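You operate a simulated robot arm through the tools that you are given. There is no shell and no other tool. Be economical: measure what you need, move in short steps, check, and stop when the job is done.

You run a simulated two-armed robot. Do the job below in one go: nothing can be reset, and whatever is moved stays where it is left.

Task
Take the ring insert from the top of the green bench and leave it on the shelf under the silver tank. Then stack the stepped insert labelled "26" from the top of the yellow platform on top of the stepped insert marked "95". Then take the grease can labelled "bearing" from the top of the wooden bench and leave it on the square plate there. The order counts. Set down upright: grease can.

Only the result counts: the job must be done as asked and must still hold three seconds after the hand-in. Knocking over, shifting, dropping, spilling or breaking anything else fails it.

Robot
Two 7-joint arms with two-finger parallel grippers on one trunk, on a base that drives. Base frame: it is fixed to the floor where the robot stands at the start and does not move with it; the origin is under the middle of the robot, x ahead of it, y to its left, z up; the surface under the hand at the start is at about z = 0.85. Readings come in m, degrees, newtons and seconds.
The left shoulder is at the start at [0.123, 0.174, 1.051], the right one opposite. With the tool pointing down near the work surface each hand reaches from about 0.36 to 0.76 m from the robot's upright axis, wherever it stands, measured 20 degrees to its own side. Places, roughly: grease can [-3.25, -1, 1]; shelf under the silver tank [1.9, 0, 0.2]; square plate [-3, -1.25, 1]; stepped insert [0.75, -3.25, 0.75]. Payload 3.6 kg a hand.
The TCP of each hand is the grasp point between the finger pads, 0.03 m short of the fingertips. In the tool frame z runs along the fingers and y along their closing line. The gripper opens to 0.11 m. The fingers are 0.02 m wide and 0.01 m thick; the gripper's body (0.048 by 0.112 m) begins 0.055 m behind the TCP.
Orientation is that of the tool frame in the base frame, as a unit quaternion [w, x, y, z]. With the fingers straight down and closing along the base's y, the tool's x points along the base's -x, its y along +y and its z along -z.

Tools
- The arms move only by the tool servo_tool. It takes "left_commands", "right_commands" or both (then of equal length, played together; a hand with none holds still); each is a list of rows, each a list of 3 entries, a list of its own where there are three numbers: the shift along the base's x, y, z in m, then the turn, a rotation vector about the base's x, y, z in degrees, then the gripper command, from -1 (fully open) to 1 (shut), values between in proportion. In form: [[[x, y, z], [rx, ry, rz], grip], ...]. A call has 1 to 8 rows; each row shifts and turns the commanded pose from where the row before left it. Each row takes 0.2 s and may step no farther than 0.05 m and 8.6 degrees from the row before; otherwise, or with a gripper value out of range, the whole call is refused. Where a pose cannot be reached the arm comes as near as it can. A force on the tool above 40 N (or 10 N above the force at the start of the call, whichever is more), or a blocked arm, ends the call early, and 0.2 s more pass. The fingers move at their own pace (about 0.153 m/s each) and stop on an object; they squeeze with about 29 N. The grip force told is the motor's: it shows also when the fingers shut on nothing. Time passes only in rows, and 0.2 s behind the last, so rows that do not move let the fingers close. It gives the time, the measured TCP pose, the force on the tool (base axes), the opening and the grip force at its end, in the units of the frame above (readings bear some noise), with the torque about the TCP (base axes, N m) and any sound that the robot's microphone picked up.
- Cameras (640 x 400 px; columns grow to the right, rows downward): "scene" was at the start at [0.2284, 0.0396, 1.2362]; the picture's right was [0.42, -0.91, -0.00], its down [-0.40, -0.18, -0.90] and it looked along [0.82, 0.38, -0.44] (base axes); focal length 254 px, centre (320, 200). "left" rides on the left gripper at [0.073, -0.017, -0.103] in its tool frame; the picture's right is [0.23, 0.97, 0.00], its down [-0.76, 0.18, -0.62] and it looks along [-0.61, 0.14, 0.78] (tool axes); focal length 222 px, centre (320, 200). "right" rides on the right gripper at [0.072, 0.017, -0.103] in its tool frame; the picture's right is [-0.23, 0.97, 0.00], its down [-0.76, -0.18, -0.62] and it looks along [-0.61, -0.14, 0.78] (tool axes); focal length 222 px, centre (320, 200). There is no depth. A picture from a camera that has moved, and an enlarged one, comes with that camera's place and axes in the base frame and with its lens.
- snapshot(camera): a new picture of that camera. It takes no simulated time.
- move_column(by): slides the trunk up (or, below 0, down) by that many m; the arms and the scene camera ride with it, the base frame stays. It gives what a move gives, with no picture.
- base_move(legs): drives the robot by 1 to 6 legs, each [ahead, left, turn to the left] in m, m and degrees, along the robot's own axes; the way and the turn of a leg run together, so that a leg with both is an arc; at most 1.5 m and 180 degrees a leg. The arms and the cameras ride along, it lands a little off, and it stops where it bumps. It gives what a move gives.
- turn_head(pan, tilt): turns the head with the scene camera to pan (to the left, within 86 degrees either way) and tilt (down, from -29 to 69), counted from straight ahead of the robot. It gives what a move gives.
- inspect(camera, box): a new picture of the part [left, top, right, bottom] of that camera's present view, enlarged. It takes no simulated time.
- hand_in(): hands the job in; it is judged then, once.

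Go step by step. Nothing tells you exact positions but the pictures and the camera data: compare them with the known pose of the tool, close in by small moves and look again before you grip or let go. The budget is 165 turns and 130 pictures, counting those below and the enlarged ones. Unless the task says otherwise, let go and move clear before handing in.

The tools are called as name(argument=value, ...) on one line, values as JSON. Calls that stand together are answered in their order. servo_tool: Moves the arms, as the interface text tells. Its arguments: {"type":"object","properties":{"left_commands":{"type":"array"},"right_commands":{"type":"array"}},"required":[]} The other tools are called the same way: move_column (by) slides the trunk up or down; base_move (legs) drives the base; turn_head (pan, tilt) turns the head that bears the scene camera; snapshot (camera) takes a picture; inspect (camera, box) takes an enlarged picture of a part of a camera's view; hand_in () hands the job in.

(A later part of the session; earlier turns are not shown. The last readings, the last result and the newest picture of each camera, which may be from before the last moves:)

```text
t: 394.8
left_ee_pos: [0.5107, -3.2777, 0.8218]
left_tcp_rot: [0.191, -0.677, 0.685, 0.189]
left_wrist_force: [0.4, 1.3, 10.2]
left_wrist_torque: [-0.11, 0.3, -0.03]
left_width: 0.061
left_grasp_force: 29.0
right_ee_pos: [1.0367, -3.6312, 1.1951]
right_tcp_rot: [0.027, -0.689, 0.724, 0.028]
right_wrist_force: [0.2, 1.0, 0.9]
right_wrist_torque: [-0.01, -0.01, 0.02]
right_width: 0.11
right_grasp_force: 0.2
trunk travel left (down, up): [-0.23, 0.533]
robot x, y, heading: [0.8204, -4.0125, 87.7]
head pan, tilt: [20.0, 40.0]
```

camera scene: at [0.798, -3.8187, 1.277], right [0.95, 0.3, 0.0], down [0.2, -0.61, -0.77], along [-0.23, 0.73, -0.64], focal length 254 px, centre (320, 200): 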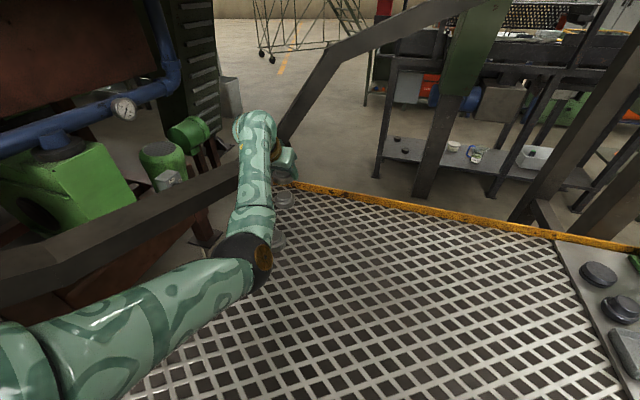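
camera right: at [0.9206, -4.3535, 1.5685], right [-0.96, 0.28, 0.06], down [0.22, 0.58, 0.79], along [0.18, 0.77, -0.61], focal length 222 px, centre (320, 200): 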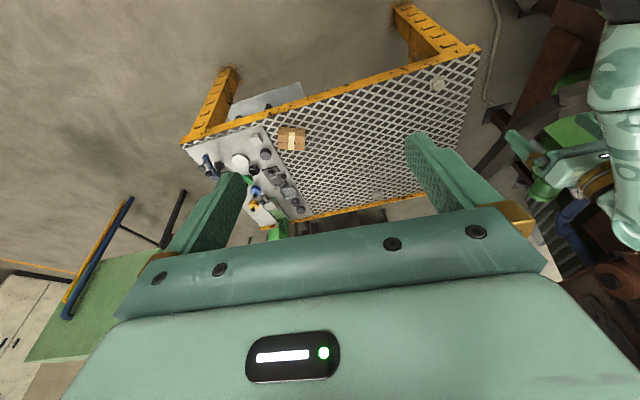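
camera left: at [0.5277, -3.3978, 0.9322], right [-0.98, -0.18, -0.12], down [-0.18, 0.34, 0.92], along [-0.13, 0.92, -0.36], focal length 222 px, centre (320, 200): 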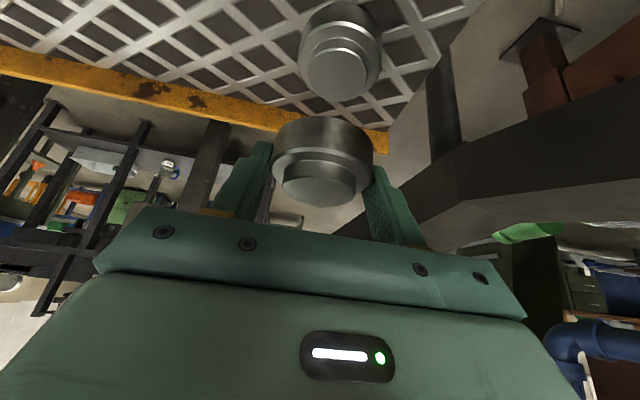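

Contact made. Relieve slightly, open gently, then rise.

servo_tool(left_commands=[[[0, 0, 0.0015], [0, 0, 0], 1], [[0, 0, 0], [0, 0, 0], -0.15], [[0, 0, 0], [0, 0, 0], -0.3], [[0, 0, 0], [0, 0, 0], -0.4]])

inspect(camera="left", box=[220, 50, 420, 220])

```text
t: 395.8
left_ee_pos: [0.5108, -3.2774, 0.8225]
left_tcp_rot: [0.19, -0.677, 0.686, 0.186]
left_wrist_force: [-0.5, 0.7, -0.8]
left_wrist_torque: [0.0, -0.03, -0.01]
left_width: 0.077
left_grasp_force: 0.1
right_ee_pos: [1.0362, -3.6304, 1.1938]
right_tcp_rot: [0.026, -0.689, 0.724, 0.028]
right_wrist_force: [0.3, 0.5, 0.0]
right_wrist_torque: [-0.02, -0.01, 0.02]
right_width: 0.1097
right_grasp_force: 0.0
trunk travel left (down, up): [-0.23, 0.533]
robot x, y, heading: [0.8229, -4.0117, 87.9]
head pan, tilt: [20.0, 40.0]
```

```text
2.35 times, centred on (320, 135) of left
camera zoom: at [0.5265, -3.394, 0.8733], right [-0.98, -0.18, -0.12], down [-0.18, 0.34, 0.92], along [-0.13, 0.92, -0.36], focal length 523 px, centre (320, 353)
```

zoom: 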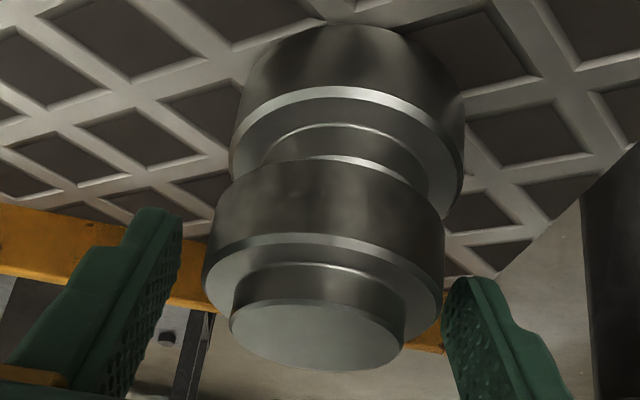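

The stack sits squarely. Open a bit more, rise and withdraw.

servo_tool(left_commands=[[[-0.003, 0, 0], [0, 0, 0], -0.5], [[0, 0, 0.006], [0, 0, 0], -0.5], [[0, 0, 0.02], [0, 0, 0], -0.5], [[0, 0, 0.025], [0, 0, 0], -0.5], [[0, 0, 0.025], [0, 0, 0], -0.5], [[0.02, 0, 0.025], [0, 0, 0], -0.5], [[0.03, 0, 0], [0, 0, 0], -0.5]])

snapshot(camera="left")

```text
t: 397.4
left_ee_pos: [0.5569, -3.2766, 0.9244]
left_tcp_rot: [0.189, -0.677, 0.686, 0.186]
left_wrist_force: [-0.4, -0.8, 0.7]
left_wrist_torque: [0.01, 0.03, 0.03]
left_width: 0.0824
left_grasp_force: 0.0
right_ee_pos: [1.0372, -3.6305, 1.1929]
right_tcp_rot: [0.025, -0.689, 0.724, 0.028]
right_wrist_force: [-0.1, 0.2, 0.4]
right_wrist_torque: [-0.04, 0.02, 0.0]
right_width: 0.1102
right_grasp_force: 0.2
trunk travel left (down, up): [-0.23, 0.533]
robot x, y, heading: [0.8179, -4.017, 87.8]
head pan, tilt: [20.0, 40.0]
```

```text
28 pictures are left
camera left: at [0.573, -3.3943, 0.9755], right [-0.98, -0.18, -0.12], down [-0.17, 0.34, 0.93], along [-0.13, 0.92, -0.36], focal length 222 px, centre (320, 200)
```

left: 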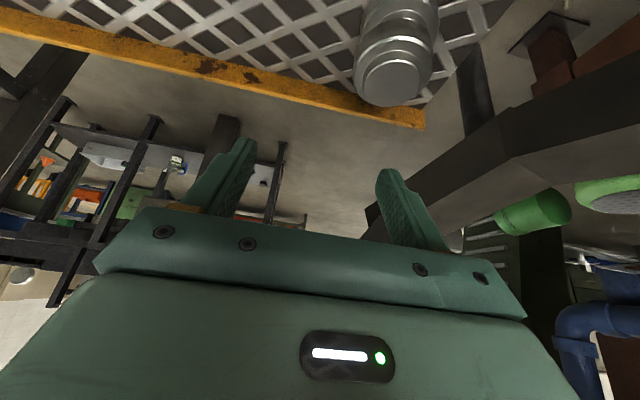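

Stack is good. Retract the hand, raise the trunk and back out from under the table.

servo_tool(left_commands=[[[0.03, -0.03, 0.01], [0, 0, 0], -0.5], [[0.03, -0.03, 0.02], [0, 0, 0], -0.5], [[0.03, -0.03, 0.02], [-5, 0, 0], -0.5], [[0.0, -0.03, 0.03], [-8, 0, 0], -0.5], [[0.0, -0.02, 0.03], [-8, 0, 0], -0.5], [[0, 0, 0.03], [-8, 0, 0], -0.5], [[0, 0, 0], [0, 0, 0], -0.5]])

move_column(by=0.15)

base_move(legs=[[-0.7, 0, 2]])

snapshot(camera="scene")

```text
t: 398.9
left_ee_pos: [0.6334, -3.3581, 1.0424]
left_tcp_rot: [0.013, -0.704, 0.71, 0.007]
left_wrist_force: [-0.3, 0.2, 0.8]
left_wrist_torque: [0.01, 0.02, 0.02]
left_width: 0.0824
left_grasp_force: 0.1
left hand out of reach, approached as far as the arm can: row 4, 5, 6
right_ee_pos: [1.0359, -3.6304, 1.1919]
right_tcp_rot: [0.025, -0.689, 0.724, 0.028]
right_wrist_force: [-1.0, 0.4, 0.3]
right_wrist_torque: [0.0, 0.02, -0.01]
right_width: 0.11
right_grasp_force: 0.0
trunk travel left (down, up): [-0.23, 0.533]
robot x, y, heading: [0.8165, -4.0157, 87.7]
head pan, tilt: [20.0, 40.0]
```

```text
t: 400.9
left_ee_pos: [0.636, -3.3329, 1.03]
left_tcp_rot: [-0.021, -0.703, 0.711, -0.023]
left_wrist_force: [0.8, 0.3, 0.1]
left_wrist_torque: [-0.02, -0.02, 0.01]
left_width: 0.0825
left_grasp_force: 0.0
right_ee_pos: [1.0381, -3.5901, 1.203]
right_tcp_rot: [-0.009, -0.689, 0.725, -0.005]
right_wrist_force: [-0.7, -0.1, -0.1]
right_wrist_torque: [0.0, 0.01, -0.01]
right_width: 0.1099
right_grasp_force: 0.1
trunk travel left (down, up): [-0.278, 0.485]
robot x, y, heading: [0.8173, -4.0193, 87.6]
head pan, tilt: [20.0, 40.0]
stopped: the arm was blocked; the commanded pose is now the measured one
```

```text
t: 402.1
left_ee_pos: [0.6652, -3.3936, 0.9149]
left_tcp_rot: [-0.123, -0.542, 0.809, -0.191]
left_wrist_force: [0.2, 0.0, 0.4]
left_wrist_torque: [-0.03, 0.03, -0.03]
left_width: 0.0824
left_grasp_force: 0.0
right_ee_pos: [1.0561, -3.7495, 1.2594]
right_tcp_rot: [0.018, -0.639, 0.765, 0.072]
right_wrist_force: [1.1, 0.5, 0.3]
right_wrist_torque: [-0.03, 0.0, 0.0]
right_width: 0.1099
right_grasp_force: 0.1
trunk travel left (down, up): [-0.278, 0.485]
robot x, y, heading: [0.8177, -4.0747, 87.8]
head pan, tilt: [20.0, 40.0]
stopped in leg 1: the robot was blocked; the commanded pose is now the measured one
```

```text
27 pictures are left
camera scene: at [0.7969, -3.7807, 1.3131], right [0.95, 0.31, -0.03], down [0.2, -0.68, -0.7], along [-0.24, 0.66, -0.71], focal length 254 px, centre (320, 200)
```

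scene: 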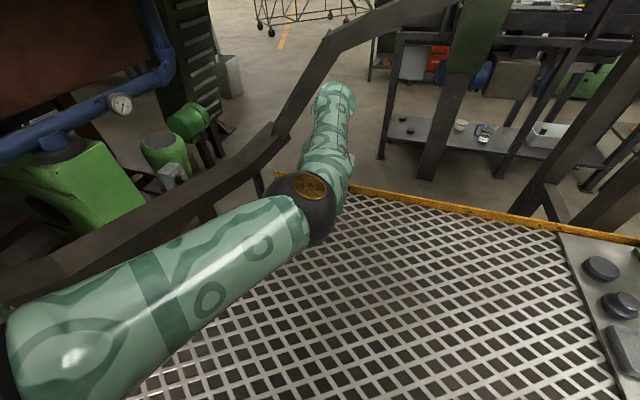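

Something of the left arm is caught (likely the elbow under the rail). Look to the left.

turn_head(pan=70, tilt=40)

snapshot(camera="scene")

```text
t: 403.3
left_ee_pos: [0.6655, -3.3935, 0.9147]
left_tcp_rot: [-0.122, -0.543, 0.809, -0.19]
left_wrist_force: [-0.6, 0.8, 0.4]
left_wrist_torque: [0.01, 0.03, 0.0]
left_width: 0.0824
left_grasp_force: 0.0
right_ee_pos: [1.0559, -3.7467, 1.2592]
right_tcp_rot: [0.017, -0.642, 0.763, 0.073]
right_wrist_force: [0.1, 1.0, -0.6]
right_wrist_torque: [0.01, 0.01, -0.02]
right_width: 0.1101
right_grasp_force: 0.0
trunk travel left (down, up): [-0.278, 0.485]
robot x, y, heading: [0.8153, -4.0742, 88.1]
head pan, tilt: [70.0, 40.0]
```

```text
26 pictures are left
camera scene: at [0.7443, -3.8296, 1.3176], right [0.37, 0.92, -0.09], down [0.6, -0.31, -0.74], along [-0.71, 0.23, -0.67], focal length 254 px, centre (320, 200)
```

scene: 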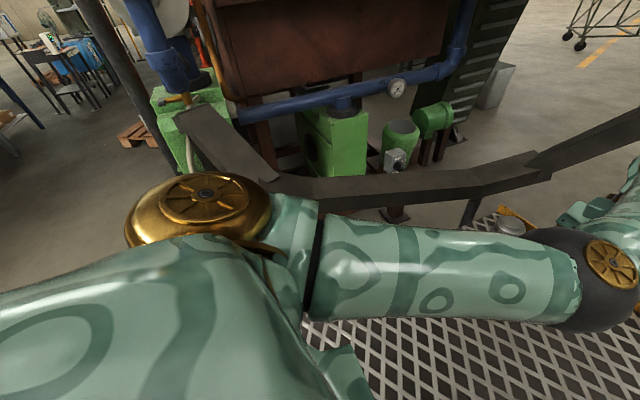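

The left wrist seems hooked under the slanted bar at the table's north edge. Lower the trunk slightly back, then move the hand down/east before pulling back.

move_column(by=-0.045)

servo_tool(left_commands=[[[0.02, 0, 0], [0, 0, 0], -0.5], [[0.03, 0, 0], [0, 0, 0], -0.5], [[0.03, 0, 0], [0, 0, 0], -0.5], [[0.03, 0, 0], [0, 0, 0], -0.5], [[0, 0, 0], [0, 0, 0], -0.5]])

turn_head(pan=10, tilt=30)

snapshot(camera="scene")

```text
t: 403.6
left_ee_pos: [0.6363, -3.4318, 0.8717]
left_tcp_rot: [-0.125, -0.554, 0.783, -0.254]
left_wrist_force: [0.3, -1.0, -1.0]
left_wrist_torque: [-0.03, 0.03, 0.0]
left_width: 0.0826
left_grasp_force: 0.1
right_ee_pos: [1.0691, -3.8226, 1.2575]
right_tcp_rot: [0.074, -0.617, 0.778, 0.093]
right_wrist_force: [0.6, 0.1, 0.3]
right_wrist_torque: [-0.05, 0.02, -0.03]
right_width: 0.11
right_grasp_force: 0.1
trunk travel left (down, up): [-0.276, 0.487]
robot x, y, heading: [0.8141, -4.0716, 88.1]
head pan, tilt: [70.0, 40.0]
stopped: the arm was blocked; the commanded pose is now the measured one
```

```text
t: 404.0
left_ee_pos: [0.632, -3.4531, 0.8481]
left_tcp_rot: [-0.097, -0.56, 0.77, -0.29]
left_wrist_force: [-0.5, 0.1, -0.8]
left_wrist_torque: [-0.02, -0.01, -0.03]
left_width: 0.0827
left_grasp_force: 0.1
left hand out of reach, approached as far as the arm can: row 1
right_ee_pos: [1.0657, -3.847, 1.2744]
right_tcp_rot: [0.12, -0.571, 0.791, 0.185]
right_wrist_force: [43.7, 110.1, 97.1]
right_wrist_torque: [3.23, -7.14, 6.53]
right_width: 0.1079
right_grasp_force: 0.0
trunk travel left (down, up): [-0.276, 0.487]
robot x, y, heading: [0.8169, -4.0736, 87.9]
head pan, tilt: [70.0, 40.0]
stopped in row 1 (left hand): the arm was blocked; the commanded pose is now the measured one
```

```text
t: 405.3
left_ee_pos: [0.6341, -3.4527, 0.8491]
left_tcp_rot: [-0.096, -0.56, 0.77, -0.29]
left_wrist_force: [0.2, 0.0, 0.4]
left_wrist_torque: [0.01, -0.01, -0.01]
left_width: 0.0828
left_grasp_force: 0.1
right_ee_pos: [1.066, -3.8491, 1.2737]
right_tcp_rot: [0.117, -0.571, 0.792, 0.18]
right_wrist_force: [31.7, 102.3, 123.9]
right_wrist_torque: [2.51, -7.71, 5.58]
right_width: 0.1016
right_grasp_force: 0.1
trunk travel left (down, up): [-0.276, 0.487]
robot x, y, heading: [0.8169, -4.0702, 87.6]
head pan, tilt: [10.0, 30.0]
```

```text
25 pictures are left
camera scene: at [0.8128, -3.7768, 1.3275], right [0.99, 0.13, -0.02], down [0.06, -0.57, -0.82], along [-0.12, 0.81, -0.57], focal length 254 px, centre (320, 200)
```

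scene: 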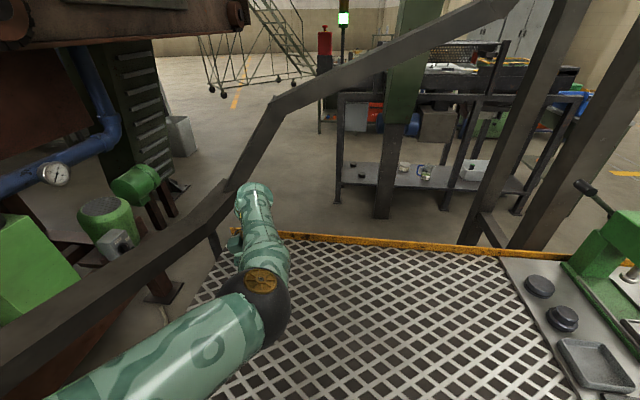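

The right hand is pressed against my own body; free it first, then check.

servo_tool(right_commands=[[[0.03, 0.02, 0.0], [0, 0, 0], -1], [[0.03, 0.03, 0], [0, 0, 0], -1], [[0.03, 0.03, 0], [-5, 0, 0], -1], [[0.03, 0.03, 0], [-5, 0, 0], -1], [[0, 0, 0], [0, 0, 0], -1]])

base_move(legs=[[0.05, 0, 0]])

```text
t: 405.6
left_ee_pos: [0.6038, -3.4691, 0.8443]
left_tcp_rot: [-0.069, -0.563, 0.771, -0.289]
left_wrist_force: [0.4, -1.2, -0.8]
left_wrist_torque: [0.03, 0.01, 0.05]
left_width: 0.0825
left_grasp_force: 0.0
right_ee_pos: [1.084, -3.9145, 1.2759]
right_tcp_rot: [0.093, -0.58, 0.798, 0.135]
right_wrist_force: [0.0, -0.1, 0.2]
right_wrist_torque: [-0.01, -0.02, -0.01]
right_width: 0.1103
right_grasp_force: 0.0
trunk travel left (down, up): [-0.276, 0.487]
robot x, y, heading: [0.8169, -4.0716, 87.5]
head pan, tilt: [10.0, 30.0]
stopped in row 1 (left hand): the arm was blocked; the commanded pose is now the measured one
```

```text
t: 406.3
left_ee_pos: [0.5483, -3.502, 0.8597]
left_tcp_rot: [-0.005, -0.568, 0.784, -0.248]
left_wrist_force: [-0.3, -0.2, -0.2]
left_wrist_torque: [-0.01, 0.02, 0.03]
left_width: 0.0824
left_grasp_force: 0.0
right_ee_pos: [1.09, -3.9884, 1.3231]
right_tcp_rot: [-0.004, -0.576, 0.816, 0.044]
right_wrist_force: [-0.3, 0.2, 0.3]
right_wrist_torque: [0.01, 0.02, 0.0]
right_width: 0.1097
right_grasp_force: 0.0
trunk travel left (down, up): [-0.276, 0.487]
robot x, y, heading: [0.819, -4.0626, 87.8]
head pan, tilt: [10.0, 30.0]
stopped in leg 1: the robot was blocked; the commanded pose is now the measured one
```

The left arm remains blocked; look at its shoulder/elbow against the rail.

turn_head(pan=75, tilt=25)

snapshot(camera="scene")

```text
t: 407.7
left_ee_pos: [0.5489, -3.5022, 0.8575]
left_tcp_rot: [-0.006, -0.569, 0.784, -0.249]
left_wrist_force: [0.4, 0.4, 0.1]
left_wrist_torque: [-0.01, -0.04, -0.02]
left_width: 0.0825
left_grasp_force: 0.1
right_ee_pos: [1.0901, -3.9877, 1.3219]
right_tcp_rot: [-0.003, -0.577, 0.816, 0.044]
right_wrist_force: [-0.4, 0.2, -0.3]
right_wrist_torque: [0.06, 0.0, 0.02]
right_width: 0.1101
right_grasp_force: 0.1
trunk travel left (down, up): [-0.276, 0.487]
robot x, y, heading: [0.8231, -4.065, 88.0]
head pan, tilt: [75.0, 25.0]
```

```text
24 pictures are left
camera scene: at [0.7384, -3.8464, 1.3422], right [0.29, 0.95, -0.07], down [0.4, -0.19, -0.9], along [-0.87, 0.23, -0.44], focal length 254 px, centre (320, 200)
```

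scene: 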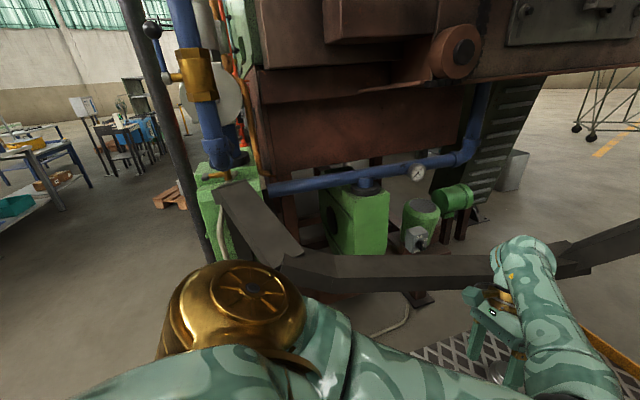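

The gold joint sits just south-east of the rail's kink. Try backing out now.

base_move(legs=[[-0.1, 0, 0]])

```text
t: 408.4
left_ee_pos: [0.5078, -3.5336, 0.8719]
left_tcp_rot: [0.06, -0.564, 0.802, -0.187]
left_wrist_force: [0.2, -0.1, 0.3]
left_wrist_torque: [-0.02, -0.01, 0.03]
left_width: 0.0823
left_grasp_force: 0.0
right_ee_pos: [1.0771, -3.9955, 1.4036]
right_tcp_rot: [-0.182, -0.528, 0.827, -0.068]
right_wrist_force: [-0.1, -0.9, -0.2]
right_wrist_torque: [-0.01, -0.01, -0.01]
right_width: 0.11
right_grasp_force: 0.0
trunk travel left (down, up): [-0.276, 0.487]
robot x, y, heading: [0.8211, -4.0726, 88.1]
head pan, tilt: [75.0, 25.0]
stopped in leg 1: the robot was blocked; the commanded pose is now the measured one
```

The robot seems tipped slightly with the left arm propped. Try raising and retracting the left hand toward the body in small steps.

servo_tool(left_commands=[[[0, -0.01, 0.02], [0, 0, 0], -0.5], [[0, -0.02, 0.03], [0, 0, 0], -0.5], [[0, -0.02, 0.03], [0, 0, 0], -0.5], [[0, 0, 0], [0, 0, 0], -0.5]])

turn_head(pan=35, tilt=50)

snapshot(camera="scene")

```text
t: 408.7
left_ee_pos: [0.4926, -3.5526, 0.8862]
left_tcp_rot: [0.101, -0.562, 0.809, -0.141]
left_wrist_force: [0.5, 0.3, 0.2]
left_wrist_torque: [0.01, -0.02, -0.03]
left_width: 0.0827
left_grasp_force: 0.0
left hand out of reach, approached as far as the arm can: row 1
right_ee_pos: [1.0672, -3.9989, 1.4391]
right_tcp_rot: [-0.256, -0.499, 0.82, -0.111]
right_wrist_force: [0.0, 0.5, -0.4]
right_wrist_torque: [-0.01, -0.03, 0.01]
right_width: 0.11
right_grasp_force: 0.1
trunk travel left (down, up): [-0.276, 0.487]
robot x, y, heading: [0.8213, -4.0726, 88.2]
head pan, tilt: [75.0, 25.0]
stopped in row 1 (left hand): the arm was blocked; the commanded pose is now the measured one
```

```text
t: 409.8
left_ee_pos: [0.493, -3.5518, 0.8837]
left_tcp_rot: [0.1, -0.563, 0.808, -0.143]
left_wrist_force: [0.2, 0.3, -0.3]
left_wrist_torque: [0.03, -0.01, -0.01]
left_width: 0.0825
left_grasp_force: 0.1
right_ee_pos: [1.0673, -3.9976, 1.438]
right_tcp_rot: [-0.255, -0.5, 0.82, -0.111]
right_wrist_force: [1.3, 0.0, 0.3]
right_wrist_torque: [0.0, 0.0, -0.01]
right_width: 0.1101
right_grasp_force: 0.1
trunk travel left (down, up): [-0.276, 0.487]
robot x, y, heading: [0.8213, -4.0718, 88.5]
head pan, tilt: [35.0, 50.0]
```

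```text
23 pictures are left
camera scene: at [0.7861, -3.8046, 1.3006], right [0.84, 0.55, -0.05], down [0.42, -0.69, -0.59], along [-0.35, 0.47, -0.81], focal length 254 px, centre (320, 200)
```

scene: 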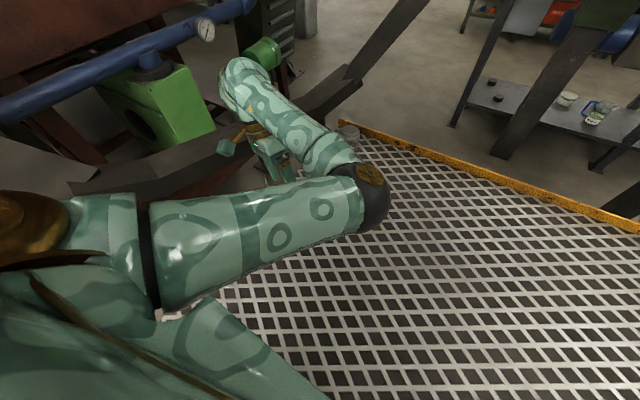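

Stack still stands at the corner. Try freeing sideways (to the right, away from the rail).

base_move(legs=[[0, -0.05, 0]])

```text
t: 410.5
left_ee_pos: [0.4875, -3.578, 0.9186]
left_tcp_rot: [0.191, -0.549, 0.813, -0.03]
left_wrist_force: [-0.2, 0.1, -0.7]
left_wrist_torque: [-0.01, 0.01, 0.01]
left_width: 0.0822
left_grasp_force: 0.0
right_ee_pos: [1.0508, -4.0215, 1.4976]
right_tcp_rot: [-0.371, -0.436, 0.796, -0.196]
right_wrist_force: [0.8, 0.1, -0.6]
right_wrist_torque: [-0.03, 0.01, 0.03]
right_width: 0.1096
right_grasp_force: 0.0
trunk travel left (down, up): [-0.276, 0.487]
robot x, y, heading: [0.8229, -4.0665, 87.3]
head pan, tilt: [35.0, 50.0]
stopped in leg 1: the robot was blocked; the commanded pose is now the measured one
```

The whole robot appears tipped forward onto the table. Try raising the trunk to shift weight back.

move_column(by=0.1)

turn_head(pan=-30, tilt=60)

snapshot(camera="scene")

```text
t: 410.9
left_ee_pos: [0.4888, -3.5916, 0.9394]
left_tcp_rot: [0.24, -0.548, 0.8, 0.039]
left_wrist_force: [0.1, -0.1, 0.0]
left_wrist_torque: [0.03, 0.0, 0.03]
left_width: 0.0825
left_grasp_force: 0.1
right_ee_pos: [1.0518, -4.0664, 1.5261]
right_tcp_rot: [-0.399, -0.424, 0.777, -0.239]
right_wrist_force: [-0.9, -0.1, -0.8]
right_wrist_torque: [-0.05, -0.02, 0.01]
right_width: 0.1102
right_grasp_force: 0.0
trunk travel left (down, up): [-0.277, 0.486]
robot x, y, heading: [0.8186, -4.0667, 87.1]
head pan, tilt: [35.0, 50.0]
stopped: the arm was blocked; the commanded pose is now the measured one
```

```text
t: 412.2
left_ee_pos: [0.4873, -3.5931, 0.9385]
left_tcp_rot: [0.239, -0.55, 0.8, 0.037]
left_wrist_force: [-0.2, -0.3, 0.3]
left_wrist_torque: [-0.01, 0.0, 0.0]
left_width: 0.0826
left_grasp_force: 0.1
right_ee_pos: [1.0526, -4.0632, 1.5243]
right_tcp_rot: [-0.396, -0.425, 0.778, -0.239]
right_wrist_force: [-0.7, 0.0, 0.8]
right_wrist_torque: [-0.01, -0.02, -0.02]
right_width: 0.11
right_grasp_force: 0.0
trunk travel left (down, up): [-0.277, 0.486]
robot x, y, heading: [0.8171, -4.068, 87.3]
head pan, tilt: [-30.0, 60.0]
```

```text
22 pictures are left
camera scene: at [0.8658, -3.8153, 1.2893], right [0.84, -0.54, 0.04], down [-0.47, -0.77, -0.44], along [0.27, 0.35, -0.9], focal length 254 px, centre (320, 200)
```

scene: 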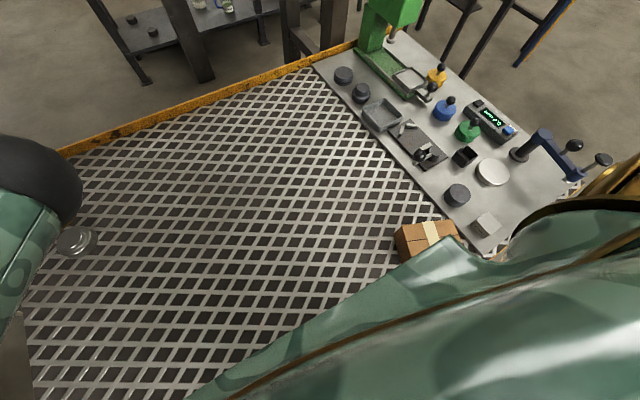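

No objects on the table have been disturbed. I'll try a strong straight back-out.

base_move(legs=[[-1.2, 0, 0]])

base_move(legs=[[-1.2, 0, 0]])

```text
t: 413.0
left_ee_pos: [0.4578, -3.6149, 0.9803]
left_tcp_rot: [0.328, -0.583, 0.72, 0.187]
left_wrist_force: [-0.3, 0.2, -0.1]
left_wrist_torque: [-0.02, -0.02, 0.0]
left_width: 0.0825
left_grasp_force: 0.0
right_ee_pos: [1.0629, -4.0824, 1.6055]
right_tcp_rot: [-0.459, -0.356, 0.712, -0.394]
right_wrist_force: [-0.3, -0.2, -1.0]
right_wrist_torque: [-0.04, -0.03, 0.01]
right_width: 0.11
right_grasp_force: 0.1
trunk travel left (down, up): [-0.277, 0.486]
robot x, y, heading: [0.8241, -4.0654, 87.3]
head pan, tilt: [-30.0, 60.0]
stopped in leg 1: the robot was blocked; the commanded pose is now the measured one
```

```text
t: 413.7
left_ee_pos: [0.4084, -3.6278, 1.0357]
left_tcp_rot: [0.379, -0.551, 0.669, 0.326]
left_wrist_force: [-0.9, 0.7, 0.0]
left_wrist_torque: [-0.01, 0.0, -0.01]
left_width: 0.0823
left_grasp_force: 0.1
right_ee_pos: [1.0795, -4.0761, 1.6853]
right_tcp_rot: [-0.48, -0.275, 0.63, -0.545]
right_wrist_force: [-0.2, -0.9, 0.4]
right_wrist_torque: [-0.02, -0.01, 0.04]
right_width: 0.1099
right_grasp_force: 0.0
trunk travel left (down, up): [-0.277, 0.486]
robot x, y, heading: [0.8302, -4.0688, 87.9]
head pan, tilt: [-30.0, 60.0]
stopped in leg 1: the robot was blocked; the commanded pose is now the measured one
```

Perhaps the torso is clamped on the table edge from the raise command. Command the column down strongly to unclamp, then back out.

move_column(by=-0.2)

base_move(legs=[[-1.0, 0, 0]])

```text
t: 414.0
left_ee_pos: [0.3755, -3.6599, 1.0692]
left_tcp_rot: [0.362, -0.543, 0.646, 0.395]
left_wrist_force: [-0.2, -0.5, -0.2]
left_wrist_torque: [0.0, -0.02, 0.02]
left_width: 0.0824
left_grasp_force: 0.0
right_ee_pos: [1.0864, -4.0752, 1.7229]
right_tcp_rot: [0.482, 0.241, -0.586, 0.605]
right_wrist_force: [-1.0, 0.5, 0.0]
right_wrist_torque: [-0.01, 0.0, 0.04]
right_width: 0.1098
right_grasp_force: 0.2
trunk travel left (down, up): [-0.276, 0.487]
robot x, y, heading: [0.8379, -4.0732, 88.7]
head pan, tilt: [-30.0, 60.0]
stopped: the arm was blocked; the commanded pose is now the measured one
```

```text
t: 414.8
left_ee_pos: [0.3512, -3.7475, 1.0929]
left_tcp_rot: [-0.371, 0.583, -0.567, -0.448]
left_wrist_force: [-0.2, 0.0, -0.2]
left_wrist_torque: [-0.01, 0.01, 0.0]
left_width: 0.0826
left_grasp_force: 0.1
right_ee_pos: [1.1019, -4.0165, 1.7986]
right_tcp_rot: [0.473, 0.157, -0.466, 0.731]
right_wrist_force: [-0.3, 0.6, -0.6]
right_wrist_torque: [-0.04, 0.02, 0.04]
right_width: 0.11
right_grasp_force: 0.2
trunk travel left (down, up): [-0.276, 0.487]
robot x, y, heading: [0.8388, -4.0722, 89.5]
head pan, tilt: [-30.0, 60.0]
stopped in leg 1: the robot was blocked; the commanded pose is now the measured one
```

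The robot is shifting slowly free; check the left arm vs. rail now.

turn_head(pan=65, tilt=35)

snapshot(camera="scene")

```text
t: 416.5
left_ee_pos: [0.3496, -3.748, 1.0923]
left_tcp_rot: [-0.369, 0.583, -0.57, -0.446]
left_wrist_force: [-0.1, 0.5, 0.0]
left_wrist_torque: [0.01, 0.03, 0.02]
left_width: 0.0824
left_grasp_force: 0.1
right_ee_pos: [1.1013, -4.0186, 1.799]
right_tcp_rot: [0.472, 0.158, -0.466, 0.731]
right_wrist_force: [0.4, 0.0, -1.1]
right_wrist_torque: [0.0, -0.01, 0.01]
right_width: 0.1103
right_grasp_force: 0.0
trunk travel left (down, up): [-0.276, 0.487]
robot x, y, heading: [0.8404, -4.071, 89.9]
head pan, tilt: [65.0, 35.0]
```

```text
21 pictures are left
camera scene: at [0.7595, -3.8113, 1.3223], right [0.43, 0.9, -0.09], down [0.52, -0.33, -0.79], along [-0.74, 0.29, -0.61], focal length 254 px, centre (320, 200)
```

scene: 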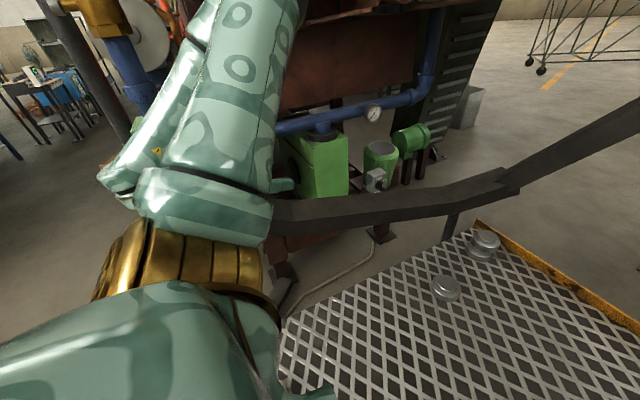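

Stack and "51" are intact, arms have folded up. Look straight down at the table edge/torso.

turn_head(pan=0, tilt=69)

snapshot(camera="scene")

```text
t: 417.8
left_ee_pos: [0.3491, -3.7498, 1.0936]
left_tcp_rot: [-0.369, 0.583, -0.569, -0.447]
left_wrist_force: [0.2, 0.2, -0.7]
left_wrist_torque: [0.03, 0.02, 0.0]
left_width: 0.0827
left_grasp_force: 0.0
right_ee_pos: [1.1015, -4.0184, 1.7993]
right_tcp_rot: [0.471, 0.16, -0.467, 0.731]
right_wrist_force: [0.3, 0.1, -0.1]
right_wrist_torque: [0.0, -0.01, 0.03]
right_width: 0.1097
right_grasp_force: 0.0
trunk travel left (down, up): [-0.276, 0.487]
robot x, y, heading: [0.8358, -4.071, 89.7]
head pan, tilt: [0.0, 68.8]
```

```text
20 pictures are left
camera scene: at [0.8391, -3.7981, 1.2771], right [1.0, 0.0, 0.0], down [0.0, -0.96, -0.27], along [0.0, 0.27, -0.96], focal length 254 px, centre (320, 200)
```

scene: 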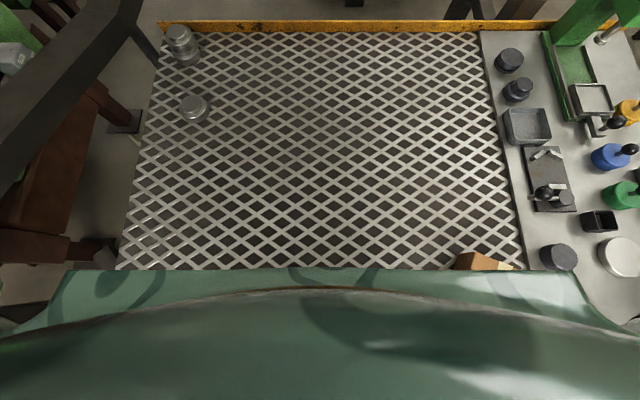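

Test whether the arms themselves can move now: a small inward move of the left hand only.

servo_tool(left_commands=[[[0.01, 0, 0.01], [0, 0, 0], -0.5], [[0.02, 0, 0.02], [0, 0, 0], -0.5], [[0.02, 0, 0.02], [0, 0, 0], -0.5], [[0.02, 0, 0.02], [0, 0, 0], -0.5]])

servo_tool(right_commands=[[[0, 0, 0], [0, 0, 0], -1], [[0, 0, 0], [0, 0, 0], -1]])

```text
t: 418.1
left_ee_pos: [0.3414, -3.7949, 1.0898]
left_tcp_rot: [-0.403, 0.599, -0.535, -0.438]
left_wrist_force: [0.0, -0.1, 0.0]
left_wrist_torque: [-0.02, -0.02, 0.02]
left_width: 0.0826
left_grasp_force: 0.0
left hand out of reach, approached as far as the arm can: row 1
right_ee_pos: [1.1028, -3.9969, 1.8277]
right_tcp_rot: [0.462, 0.118, -0.407, 0.779]
right_wrist_force: [0.0, 0.2, 0.5]
right_wrist_torque: [-0.01, 0.07, 0.09]
right_width: 0.1098
right_grasp_force: 0.1
trunk travel left (down, up): [-0.276, 0.487]
robot x, y, heading: [0.8373, -4.0662, 89.9]
head pan, tilt: [0.0, 68.8]
stopped in row 1 (left hand): the arm was blocked; the commanded pose is now the measured one
```

```text
t: 418.5
left_ee_pos: [0.3354, -3.8468, 1.0759]
left_tcp_rot: [-0.444, 0.619, -0.506, -0.404]
left_wrist_force: [-0.7, -0.3, 0.1]
left_wrist_torque: [-0.01, -0.02, -0.02]
left_width: 0.0827
left_grasp_force: 0.0
right_ee_pos: [1.1078, -3.9756, 1.8529]
right_tcp_rot: [0.449, 0.084, -0.347, 0.819]
right_wrist_force: [-0.5, -0.3, 0.5]
right_wrist_torque: [-0.01, 0.04, 0.04]
right_width: 0.11
right_grasp_force: 0.0
trunk travel left (down, up): [-0.276, 0.487]
robot x, y, heading: [0.8396, -4.0674, 90.3]
head pan, tilt: [0.0, 68.8]
stopped in row 1 (left hand): the arm was blocked; the commanded pose is now the measured one
```

Every call shows an offset as if the torso were deflected. Try a base rotation, then a move right/back to see if any motion is free.

base_move(legs=[[0, 0, -30]])

base_move(legs=[[0.6, 0, 0]])

base_move(legs=[[-1.4, 0, 0]])

```text
t: 419.2
left_ee_pos: [0.3204, -3.9679, 1.0381]
left_tcp_rot: [-0.408, 0.722, -0.503, -0.243]
left_wrist_force: [-0.1, -1.6, 0.3]
left_wrist_torque: [-0.04, 0.03, 0.01]
left_width: 0.0825
left_grasp_force: 0.2
right_ee_pos: [1.1036, -3.9505, 1.8894]
right_tcp_rot: [0.439, 0.02, -0.232, 0.868]
right_wrist_force: [1.2, -0.5, 1.0]
right_wrist_torque: [0.01, 0.0, -0.01]
right_width: 0.1101
right_grasp_force: 0.0
trunk travel left (down, up): [-0.276, 0.487]
robot x, y, heading: [0.8391, -4.0615, 89.6]
head pan, tilt: [0.0, 68.8]
stopped in leg 1: the robot was blocked; the commanded pose is now the measured one
```

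```text
t: 419.9
left_ee_pos: [0.2836, -4.0723, 1.0476]
left_tcp_rot: [-0.283, 0.79, -0.531, -0.121]
left_wrist_force: [-0.3, 0.2, 1.2]
left_wrist_torque: [0.02, 0.01, 0.02]
left_width: 0.0823
left_grasp_force: 0.1
right_ee_pos: [1.1024, -3.9208, 1.91]
right_tcp_rot: [0.444, -0.038, -0.122, 0.887]
right_wrist_force: [-0.9, 0.1, 0.3]
right_wrist_torque: [0.02, 0.01, -0.01]
right_width: 0.1102
right_grasp_force: 0.0
trunk travel left (down, up): [-0.276, 0.487]
robot x, y, heading: [0.8305, -4.0654, 89.0]
head pan, tilt: [0.0, 68.8]
stopped in leg 1: the robot was blocked; the commanded pose is now the measured one
```

```text
t: 420.7
left_ee_pos: [0.246, -4.138, 1.0753]
left_tcp_rot: [-0.147, 0.816, -0.558, -0.033]
left_wrist_force: [0.3, 0.5, 1.1]
left_wrist_torque: [-0.06, 0.02, 0.04]
left_width: 0.0823
left_grasp_force: 0.0
right_ee_pos: [1.1033, -3.8784, 1.9188]
right_tcp_rot: [0.437, -0.089, -0.018, 0.895]
right_wrist_force: [0.2, 0.4, 0.5]
right_wrist_torque: [0.01, -0.01, -0.05]
right_width: 0.1099
right_grasp_force: 0.0
trunk travel left (down, up): [-0.276, 0.487]
robot x, y, heading: [0.8314, -4.0582, 89.0]
head pan, tilt: [0.0, 68.8]
stopped in leg 1: the robot was blocked; the commanded pose is now the measured one
```

Likely the torso's knee is caught behind the table apron after raising; lowering should free it. Try several downward column commands.

move_column(by=-0.27)

move_column(by=-0.27)

move_column(by=-0.27)

```text
t: 421.0
left_ee_pos: [0.2396, -4.1699, 1.0917]
left_tcp_rot: [-0.088, 0.822, -0.562, -0.003]
left_wrist_force: [-0.2, 1.9, 0.4]
left_wrist_torque: [-0.16, 0.07, -0.03]
left_width: 0.0826
left_grasp_force: 0.0
right_ee_pos: [1.1032, -3.8794, 1.9194]
right_tcp_rot: [0.434, -0.109, 0.024, 0.894]
right_wrist_force: [0.0, -0.1, -2.3]
right_wrist_torque: [0.11, 0.03, 0.01]
right_width: 0.1099
right_grasp_force: 0.1
trunk travel left (down, up): [-0.275, 0.488]
robot x, y, heading: [0.8274, -4.057, 88.7]
head pan, tilt: [0.0, 68.8]
stopped: the arm was blocked; the commanded pose is now the measured one
```

```text
t: 421.3
left_ee_pos: [0.2404, -4.2515, 1.0919]
left_tcp_rot: [-0.091, 0.824, -0.559, -0.006]
left_wrist_force: [-0.1, -5.0, -2.4]
left_wrist_torque: [0.44, -0.02, 0.05]
left_width: 0.0824
left_grasp_force: 0.0
right_ee_pos: [1.0984, -4.0096, 1.9258]
right_tcp_rot: [0.436, -0.097, -0.003, 0.895]
right_wrist_force: [-0.4, -8.2, 1.8]
right_wrist_torque: [-0.58, 0.01, -0.1]
right_width: 0.1098
right_grasp_force: 0.0
trunk travel left (down, up): [-0.275, 0.488]
robot x, y, heading: [0.8298, -4.0661, 89.2]
head pan, tilt: [0.0, 68.8]
stopped: the arm was blocked; the commanded pose is now the measured one
```

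```text
t: 423.9
left_ee_pos: [0.311, -4.3514, 1.014]
left_tcp_rot: [0.105, 0.917, -0.383, 0.037]
left_wrist_force: [2.3, -2.6, 0.5]
left_wrist_torque: [0.21, 0.16, -0.03]
left_width: 0.0827
left_grasp_force: 0.0
right_ee_pos: [1.0983, -3.6622, 1.5752]
right_tcp_rot: [0.368, -0.153, 0.136, 0.907]
right_wrist_force: [3.4, 0.2, -0.6]
right_wrist_torque: [0.05, -0.27, 0.08]
right_width: 0.1098
right_grasp_force: 0.1
trunk travel left (down, up): [-0.009, 0.754]
robot x, y, heading: [0.7996, -4.1511, 97.6]
head pan, tilt: [0.0, 68.8]
stopped: the arm was blocked; the commanded pose is now the measured one
```

It moved: the trunk lowered and the robot shifted back. Now back out.

base_move(legs=[[-0.5, 0, 0]])

snapshot(camera="scene")

```text
t: 424.6
left_ee_pos: [0.131, -4.2632, 0.9019]
left_tcp_rot: [0.116, 0.882, -0.434, 0.141]
left_wrist_force: [1.9, -1.9, 1.5]
left_wrist_torque: [0.15, 0.16, -0.04]
left_width: 0.0826
left_grasp_force: 0.0
right_ee_pos: [0.8628, -3.5674, 1.5158]
right_tcp_rot: [0.399, -0.258, 0.159, 0.866]
right_wrist_force: [3.2, -2.6, 2.2]
right_wrist_torque: [-0.22, -0.29, 0.12]
right_width: 0.1101
right_grasp_force: 0.1
trunk travel left (down, up): [-0.009, 0.754]
robot x, y, heading: [0.8218, -4.202, 92.7]
head pan, tilt: [0.0, 68.8]
stopped in leg 1: the robot was blocked; the commanded pose is now the measured one
```

```text
19 pictures are left
camera scene: at [0.8131, -3.9093, 1.0065], right [1.0, 0.05, -0.01], down [0.04, -0.93, -0.37], along [-0.02, 0.37, -0.93], focal length 254 px, centre (320, 200)
```

scene: 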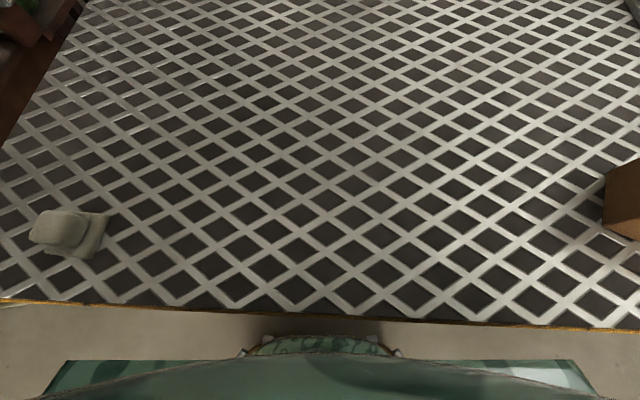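

The robot is upright again and off the table. Continue backing.

base_move(legs=[[-0.45, 0, 0]])

base_move(legs=[[-0.2, 0, 0]])

```text
t: 427.4
left_ee_pos: [0.1489, -4.726, 0.8946]
left_tcp_rot: [0.111, 0.884, -0.431, 0.145]
left_wrist_force: [0.3, -0.6, -0.8]
left_wrist_torque: [-0.01, 0.02, 0.02]
left_width: 0.0825
left_grasp_force: 0.0
right_ee_pos: [0.8647, -4.0283, 1.5217]
right_tcp_rot: [0.398, -0.261, 0.153, 0.866]
right_wrist_force: [-0.7, 0.4, -0.2]
right_wrist_torque: [-0.06, 0.0, 0.01]
right_width: 0.1099
right_grasp_force: 0.0
trunk travel left (down, up): [-0.009, 0.754]
robot x, y, heading: [0.8385, -4.6668, 92.9]
head pan, tilt: [0.0, 68.8]
```

```text
t: 429.0
left_ee_pos: [0.1594, -4.9252, 0.8954]
left_tcp_rot: [0.112, 0.883, -0.433, 0.145]
left_wrist_force: [0.7, -0.3, -0.9]
left_wrist_torque: [0.0, -0.01, 0.02]
left_width: 0.0826
left_grasp_force: 0.1
right_ee_pos: [0.8763, -4.2297, 1.5226]
right_tcp_rot: [0.398, -0.261, 0.153, 0.866]
right_wrist_force: [0.3, 0.0, 0.1]
right_wrist_torque: [-0.05, -0.02, 0.03]
right_width: 0.1101
right_grasp_force: 0.1
trunk travel left (down, up): [-0.009, 0.754]
robot x, y, heading: [0.8501, -4.86, 92.9]
head pan, tilt: [0.0, 68.8]
```

Free. Raise the trunk and check the table from here.

move_column(by=0.35)

turn_head(pan=0, tilt=28)

snapshot(camera="scene")

```text
t: 432.4
left_ee_pos: [0.1603, -4.925, 1.2442]
left_tcp_rot: [0.111, 0.884, -0.432, 0.144]
left_wrist_force: [0.4, -0.8, -0.4]
left_wrist_torque: [0.0, -0.04, -0.01]
left_width: 0.0826
left_grasp_force: 0.0
right_ee_pos: [0.8979, -4.6609, 1.999]
right_tcp_rot: [0.441, -0.166, -0.025, 0.882]
right_wrist_force: [0.5, -0.7, -0.5]
right_wrist_torque: [-0.01, 0.01, 0.03]
right_width: 0.1101
right_grasp_force: 0.0
trunk travel left (down, up): [-0.359, 0.404]
robot x, y, heading: [0.855, -4.8572, 93.0]
head pan, tilt: [0.0, 68.8]
```

```text
t: 433.4
left_ee_pos: [0.1596, -4.9251, 1.2439]
left_tcp_rot: [0.111, 0.883, -0.432, 0.145]
left_wrist_force: [0.2, -0.5, -0.5]
left_wrist_torque: [-0.01, -0.02, 0.0]
left_width: 0.082
left_grasp_force: 0.1
right_ee_pos: [0.8972, -4.661, 2.0001]
right_tcp_rot: [0.442, -0.165, -0.024, 0.881]
right_wrist_force: [-0.5, -0.5, -0.1]
right_wrist_torque: [0.01, 0.0, 0.02]
right_width: 0.11
right_grasp_force: 0.0
trunk travel left (down, up): [-0.359, 0.404]
robot x, y, heading: [0.8489, -4.8629, 93.2]
head pan, tilt: [0.0, 28.0]
```

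```text
18 pictures are left
camera scene: at [0.8439, -4.711, 1.4276], right [1.0, 0.05, 0.0], down [0.02, -0.47, -0.88], along [-0.04, 0.88, -0.47], focal length 254 px, centre (320, 200)
```

scene: 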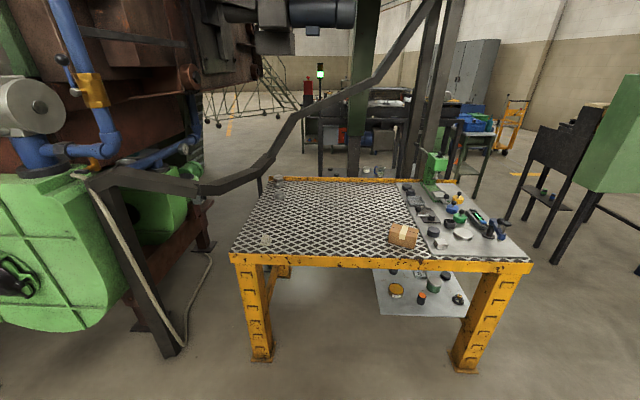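

Table is intact. Now straighten both arms into a travel posture here in the open.

servo_tool(left_commands=[[[0.03, 0.035, 0], [3.5, 0.5, -6.2], -1], [[0.03, 0.035, 0], [3.5, 0.5, -6.2], -1], [[0.03, 0.035, 0], [3.5, 0.5, -6.2], -1], [[0.03, 0.035, 0], [3.5, 0.5, -6.2], -1], [[0.03, 0.035, 0], [3.5, 0.5, -6.2], -1], [[0.03, 0.035, 0], [3.5, 0.5, -6.2], -1], [[0.03, 0.035, 0], [0, 0, 0], -1], [[0.03, 0.035, 0], [0, 0, 0], -1]], right_commands=[[[0.005, 0.02, -0.02], [-7.9, -2.6, -1.1], -1], [[0.005, 0.02, -0.02], [-7.9, -2.6, -1.1], -1], [[0.005, 0.02, -0.03], [-7.9, -2.6, -1.1], -1], [[0.005, 0.02, -0.03], [-7.9, -2.6, -1.1], -1], [[0.005, 0.01, -0.03], [-7.9, -2.6, -1.1], -1], [[0.005, 0.01, -0.03], [-7.9, -2.6, -1.1], -1], [[0.005, 0.01, -0.03], [-7.9, -2.6, -1.1], -1], [[0.005, 0.01, -0.03], [-7.9, -2.6, -1.1], -1]])

servo_tool(left_commands=[[[0.03, 0.035, 0], [0, 0, 0], -1], [[0.03, 0.035, 0], [0, 0, 0], -1], [[0.03, 0.035, 0], [0, 0, 0], -1], [[0.03, 0.035, 0], [0, 0, 0], -1], [[0.03, 0.03, 0], [0, 0, 0], -1], [[0.03, 0.03, 0], [0, 0, 0], -1], [[0, 0, 0], [0, 0, 0], -1], [[0, 0, 0], [0, 0, 0], -1]], right_commands=[[[0.005, 0.01, -0.035], [-7.9, -2.6, -1.1], -1], [[0.005, 0.01, -0.035], [-7.9, -2.6, -1.1], -1], [[0.005, 0.01, -0.035], [-7.9, -2.6, -1.1], -1], [[0.005, 0.01, -0.035], [-7.9, -2.6, -1.1], -1], [[0.005, 0.01, -0.035], [-7.9, -2.6, -1.1], -1], [[0.005, 0.01, -0.035], [-7.9, -2.6, -1.1], -1], [[0.005, 0.01, -0.035], [-7.9, -2.6, -1.1], -1], [[0.005, 0.01, -0.035], [-7.9, -2.6, -1.1], -1]])

```text
t: 435.2
left_ee_pos: [0.4028, -4.646, 1.2452]
left_tcp_rot: [0.003, 0.709, -0.705, -0.001]
left_wrist_force: [1.3, -0.2, 0.4]
left_wrist_torque: [-0.01, 0.01, 0.0]
left_width: 0.1102
left_grasp_force: 0.0
right_ee_pos: [0.9397, -4.5401, 1.7785]
right_tcp_rot: [0.342, -0.52, 0.376, 0.687]
right_wrist_force: [-0.1, -0.1, -0.1]
right_wrist_torque: [0.04, 0.0, 0.02]
right_width: 0.1102
right_grasp_force: 0.1
trunk travel left (down, up): [-0.359, 0.404]
robot x, y, heading: [0.8504, -4.8593, 93.1]
head pan, tilt: [0.0, 28.0]
```

```text
t: 437.1
left_ee_pos: [0.4449, -4.4835, 1.2774]
left_tcp_rot: [0.002, 0.709, -0.705, 0.001]
left_wrist_force: [0.2, 0.0, -0.2]
left_wrist_torque: [-0.01, -0.02, 0.01]
left_width: 0.1101
left_grasp_force: 0.0
left hand out of reach, approached as far as the arm can: row 2, 3, 4, 5, 6
right_ee_pos: [0.9782, -4.4591, 1.5006]
right_tcp_rot: [-0.127, 0.703, -0.649, -0.262]
right_wrist_force: [-0.2, 0.5, -0.6]
right_wrist_torque: [-0.01, 0.01, 0.0]
right_width: 0.1099
right_grasp_force: 0.0
trunk travel left (down, up): [-0.359, 0.404]
robot x, y, heading: [0.8535, -4.8578, 93.0]
head pan, tilt: [0.0, 28.0]
```

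servo_tool(right_commands=[[[0, 0, -0.04], [-6.4, -2.2, -0.9], -1], [[0, 0, -0.04], [-6.4, -2.2, -0.9], -1], [[0, 0, -0.04], [-6.4, -2.2, -0.9], -1], [[0, 0, -0.04], [-6.4, -2.2, -0.9], -1], [[0, 0, -0.04], [-6.4, -2.2, -0.9], -1], [[0, 0, 0], [0, 0, 0], -1]])

base_move(legs=[[0, -1.5, -3], [0, -1.5, 0], [0, -0.35, 0], [1.5, 0, 0], [1.5, 0, 0], [0.85, 0, 0]])

```text
t: 438.4
left_ee_pos: [0.4455, -4.4864, 1.2789]
left_tcp_rot: [0.003, 0.709, -0.705, 0.0]
left_wrist_force: [-1.1, -0.5, 0.0]
left_wrist_torque: [0.0, -0.03, 0.0]
left_width: 0.1099
left_grasp_force: 0.0
right_ee_pos: [0.9991, -4.4393, 1.4252]
right_tcp_rot: [-0.08, 0.705, -0.683, -0.173]
right_wrist_force: [-0.5, 0.4, 0.4]
right_wrist_torque: [0.03, -0.01, 0.01]
right_width: 0.1101
right_grasp_force: 0.1
right hand out of reach, approached as far as the arm can: row 2, 3, 4, 5
trunk travel left (down, up): [-0.359, 0.404]
robot x, y, heading: [0.8525, -4.8571, 92.9]
head pan, tilt: [0.0, 28.0]
```

```text
t: 473.0
left_ee_pos: [3.9327, -0.5722, 1.2781]
left_tcp_rot: [-0.003, -0.678, 0.735, 0.001]
left_wrist_force: [1.2, 1.0, 0.6]
left_wrist_torque: [0.02, -0.01, 0.01]
left_width: 0.1097
left_grasp_force: 0.1
right_ee_pos: [4.4881, -0.5729, 1.4266]
right_tcp_rot: [0.087, -0.676, 0.712, 0.17]
right_wrist_force: [-0.2, 0.0, -0.5]
right_wrist_torque: [-0.02, -0.03, -0.01]
right_width: 0.1101
right_grasp_force: 0.0
trunk travel left (down, up): [-0.359, 0.404]
robot x, y, heading: [4.3048, -0.9809, 88.0]
head pan, tilt: [0.0, 28.0]
```

Now the grease can. Drive west through the aisle, then north of the partition toward the wooden bench area.

base_move(legs=[[0, 0, 92], [1.5, 0, 0], [1.5, 0, 0], [1.5, 0, 0], [0.35, 0, 0]])

base_move(legs=[[0, -1.3, 0], [1.5, 0, 0], [0.6, 0, 0]])

turn_head(pan=35, tilt=20)

snapshot(camera="scene")

```text
t: 500.2
left_ee_pos: [-0.939, -1.3737, 1.2785]
left_tcp_rot: [0.002, 1.0, -0.016, 0.001]
left_wrist_force: [-0.4, -0.4, 0.1]
left_wrist_torque: [0.0, 0.01, -0.01]
left_width: 0.1101
left_grasp_force: 0.0
right_ee_pos: [-0.9651, -0.818, 1.4264]
right_tcp_rot: [0.063, 0.982, -0.001, -0.18]
right_wrist_force: [-0.8, 0.2, 0.7]
right_wrist_torque: [0.01, -0.02, -0.02]
right_width: 0.1099
right_grasp_force: 0.1
trunk travel left (down, up): [-0.359, 0.404]
robot x, y, heading: [-0.5477, -0.9802, -179.0]
head pan, tilt: [0.0, 28.0]
```

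```text
t: 516.8
left_ee_pos: [-3.0511, -0.201, 1.2787]
left_tcp_rot: [0.002, 1.0, 0.011, 0.002]
left_wrist_force: [-0.4, 0.4, -0.6]
left_wrist_torque: [0.03, -0.01, 0.01]
left_width: 0.1101
left_grasp_force: 0.1
right_ee_pos: [-3.1055, 0.3508, 1.4272]
right_tcp_rot: [0.069, 0.981, 0.023, -0.178]
right_wrist_force: [0.4, 0.1, 0.2]
right_wrist_torque: [-0.02, 0.0, -0.01]
right_width: 0.11
right_grasp_force: 0.0
trunk travel left (down, up): [-0.359, 0.404]
robot x, y, heading: [-2.6829, 0.2059, -176.3]
head pan, tilt: [0.0, 28.0]
```

```text
t: 517.8
left_ee_pos: [-3.0512, -0.2016, 1.278]
left_tcp_rot: [0.003, 1.0, 0.01, 0.002]
left_wrist_force: [-0.3, -0.2, -0.5]
left_wrist_torque: [0.03, 0.02, 0.0]
left_width: 0.1102
left_grasp_force: 0.1
right_ee_pos: [-3.1047, 0.3518, 1.4259]
right_tcp_rot: [0.067, 0.981, 0.023, -0.179]
right_wrist_force: [0.3, 0.4, 0.4]
right_wrist_torque: [-0.02, 0.04, -0.01]
right_width: 0.1102
right_grasp_force: 0.1
trunk travel left (down, up): [-0.359, 0.404]
robot x, y, heading: [-2.6848, 0.2115, -176.2]
head pan, tilt: [35.0, 20.0]
```

```text
17 pictures are left
camera scene: at [-2.8116, 0.1494, 1.4405], right [-0.63, 0.78, 0.0], down [0.27, 0.21, -0.94], along [-0.73, -0.59, -0.34], focal length 254 px, centre (320, 200)
```

scene: 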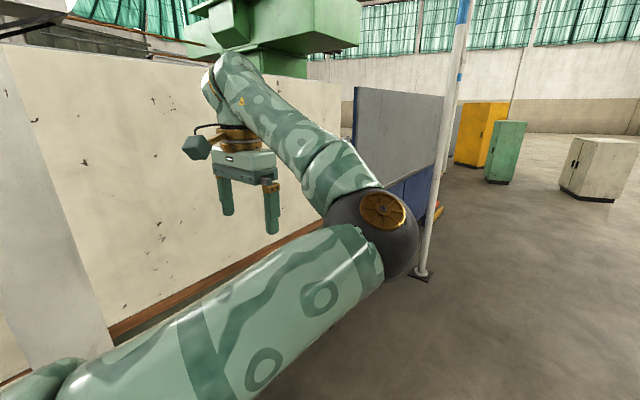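

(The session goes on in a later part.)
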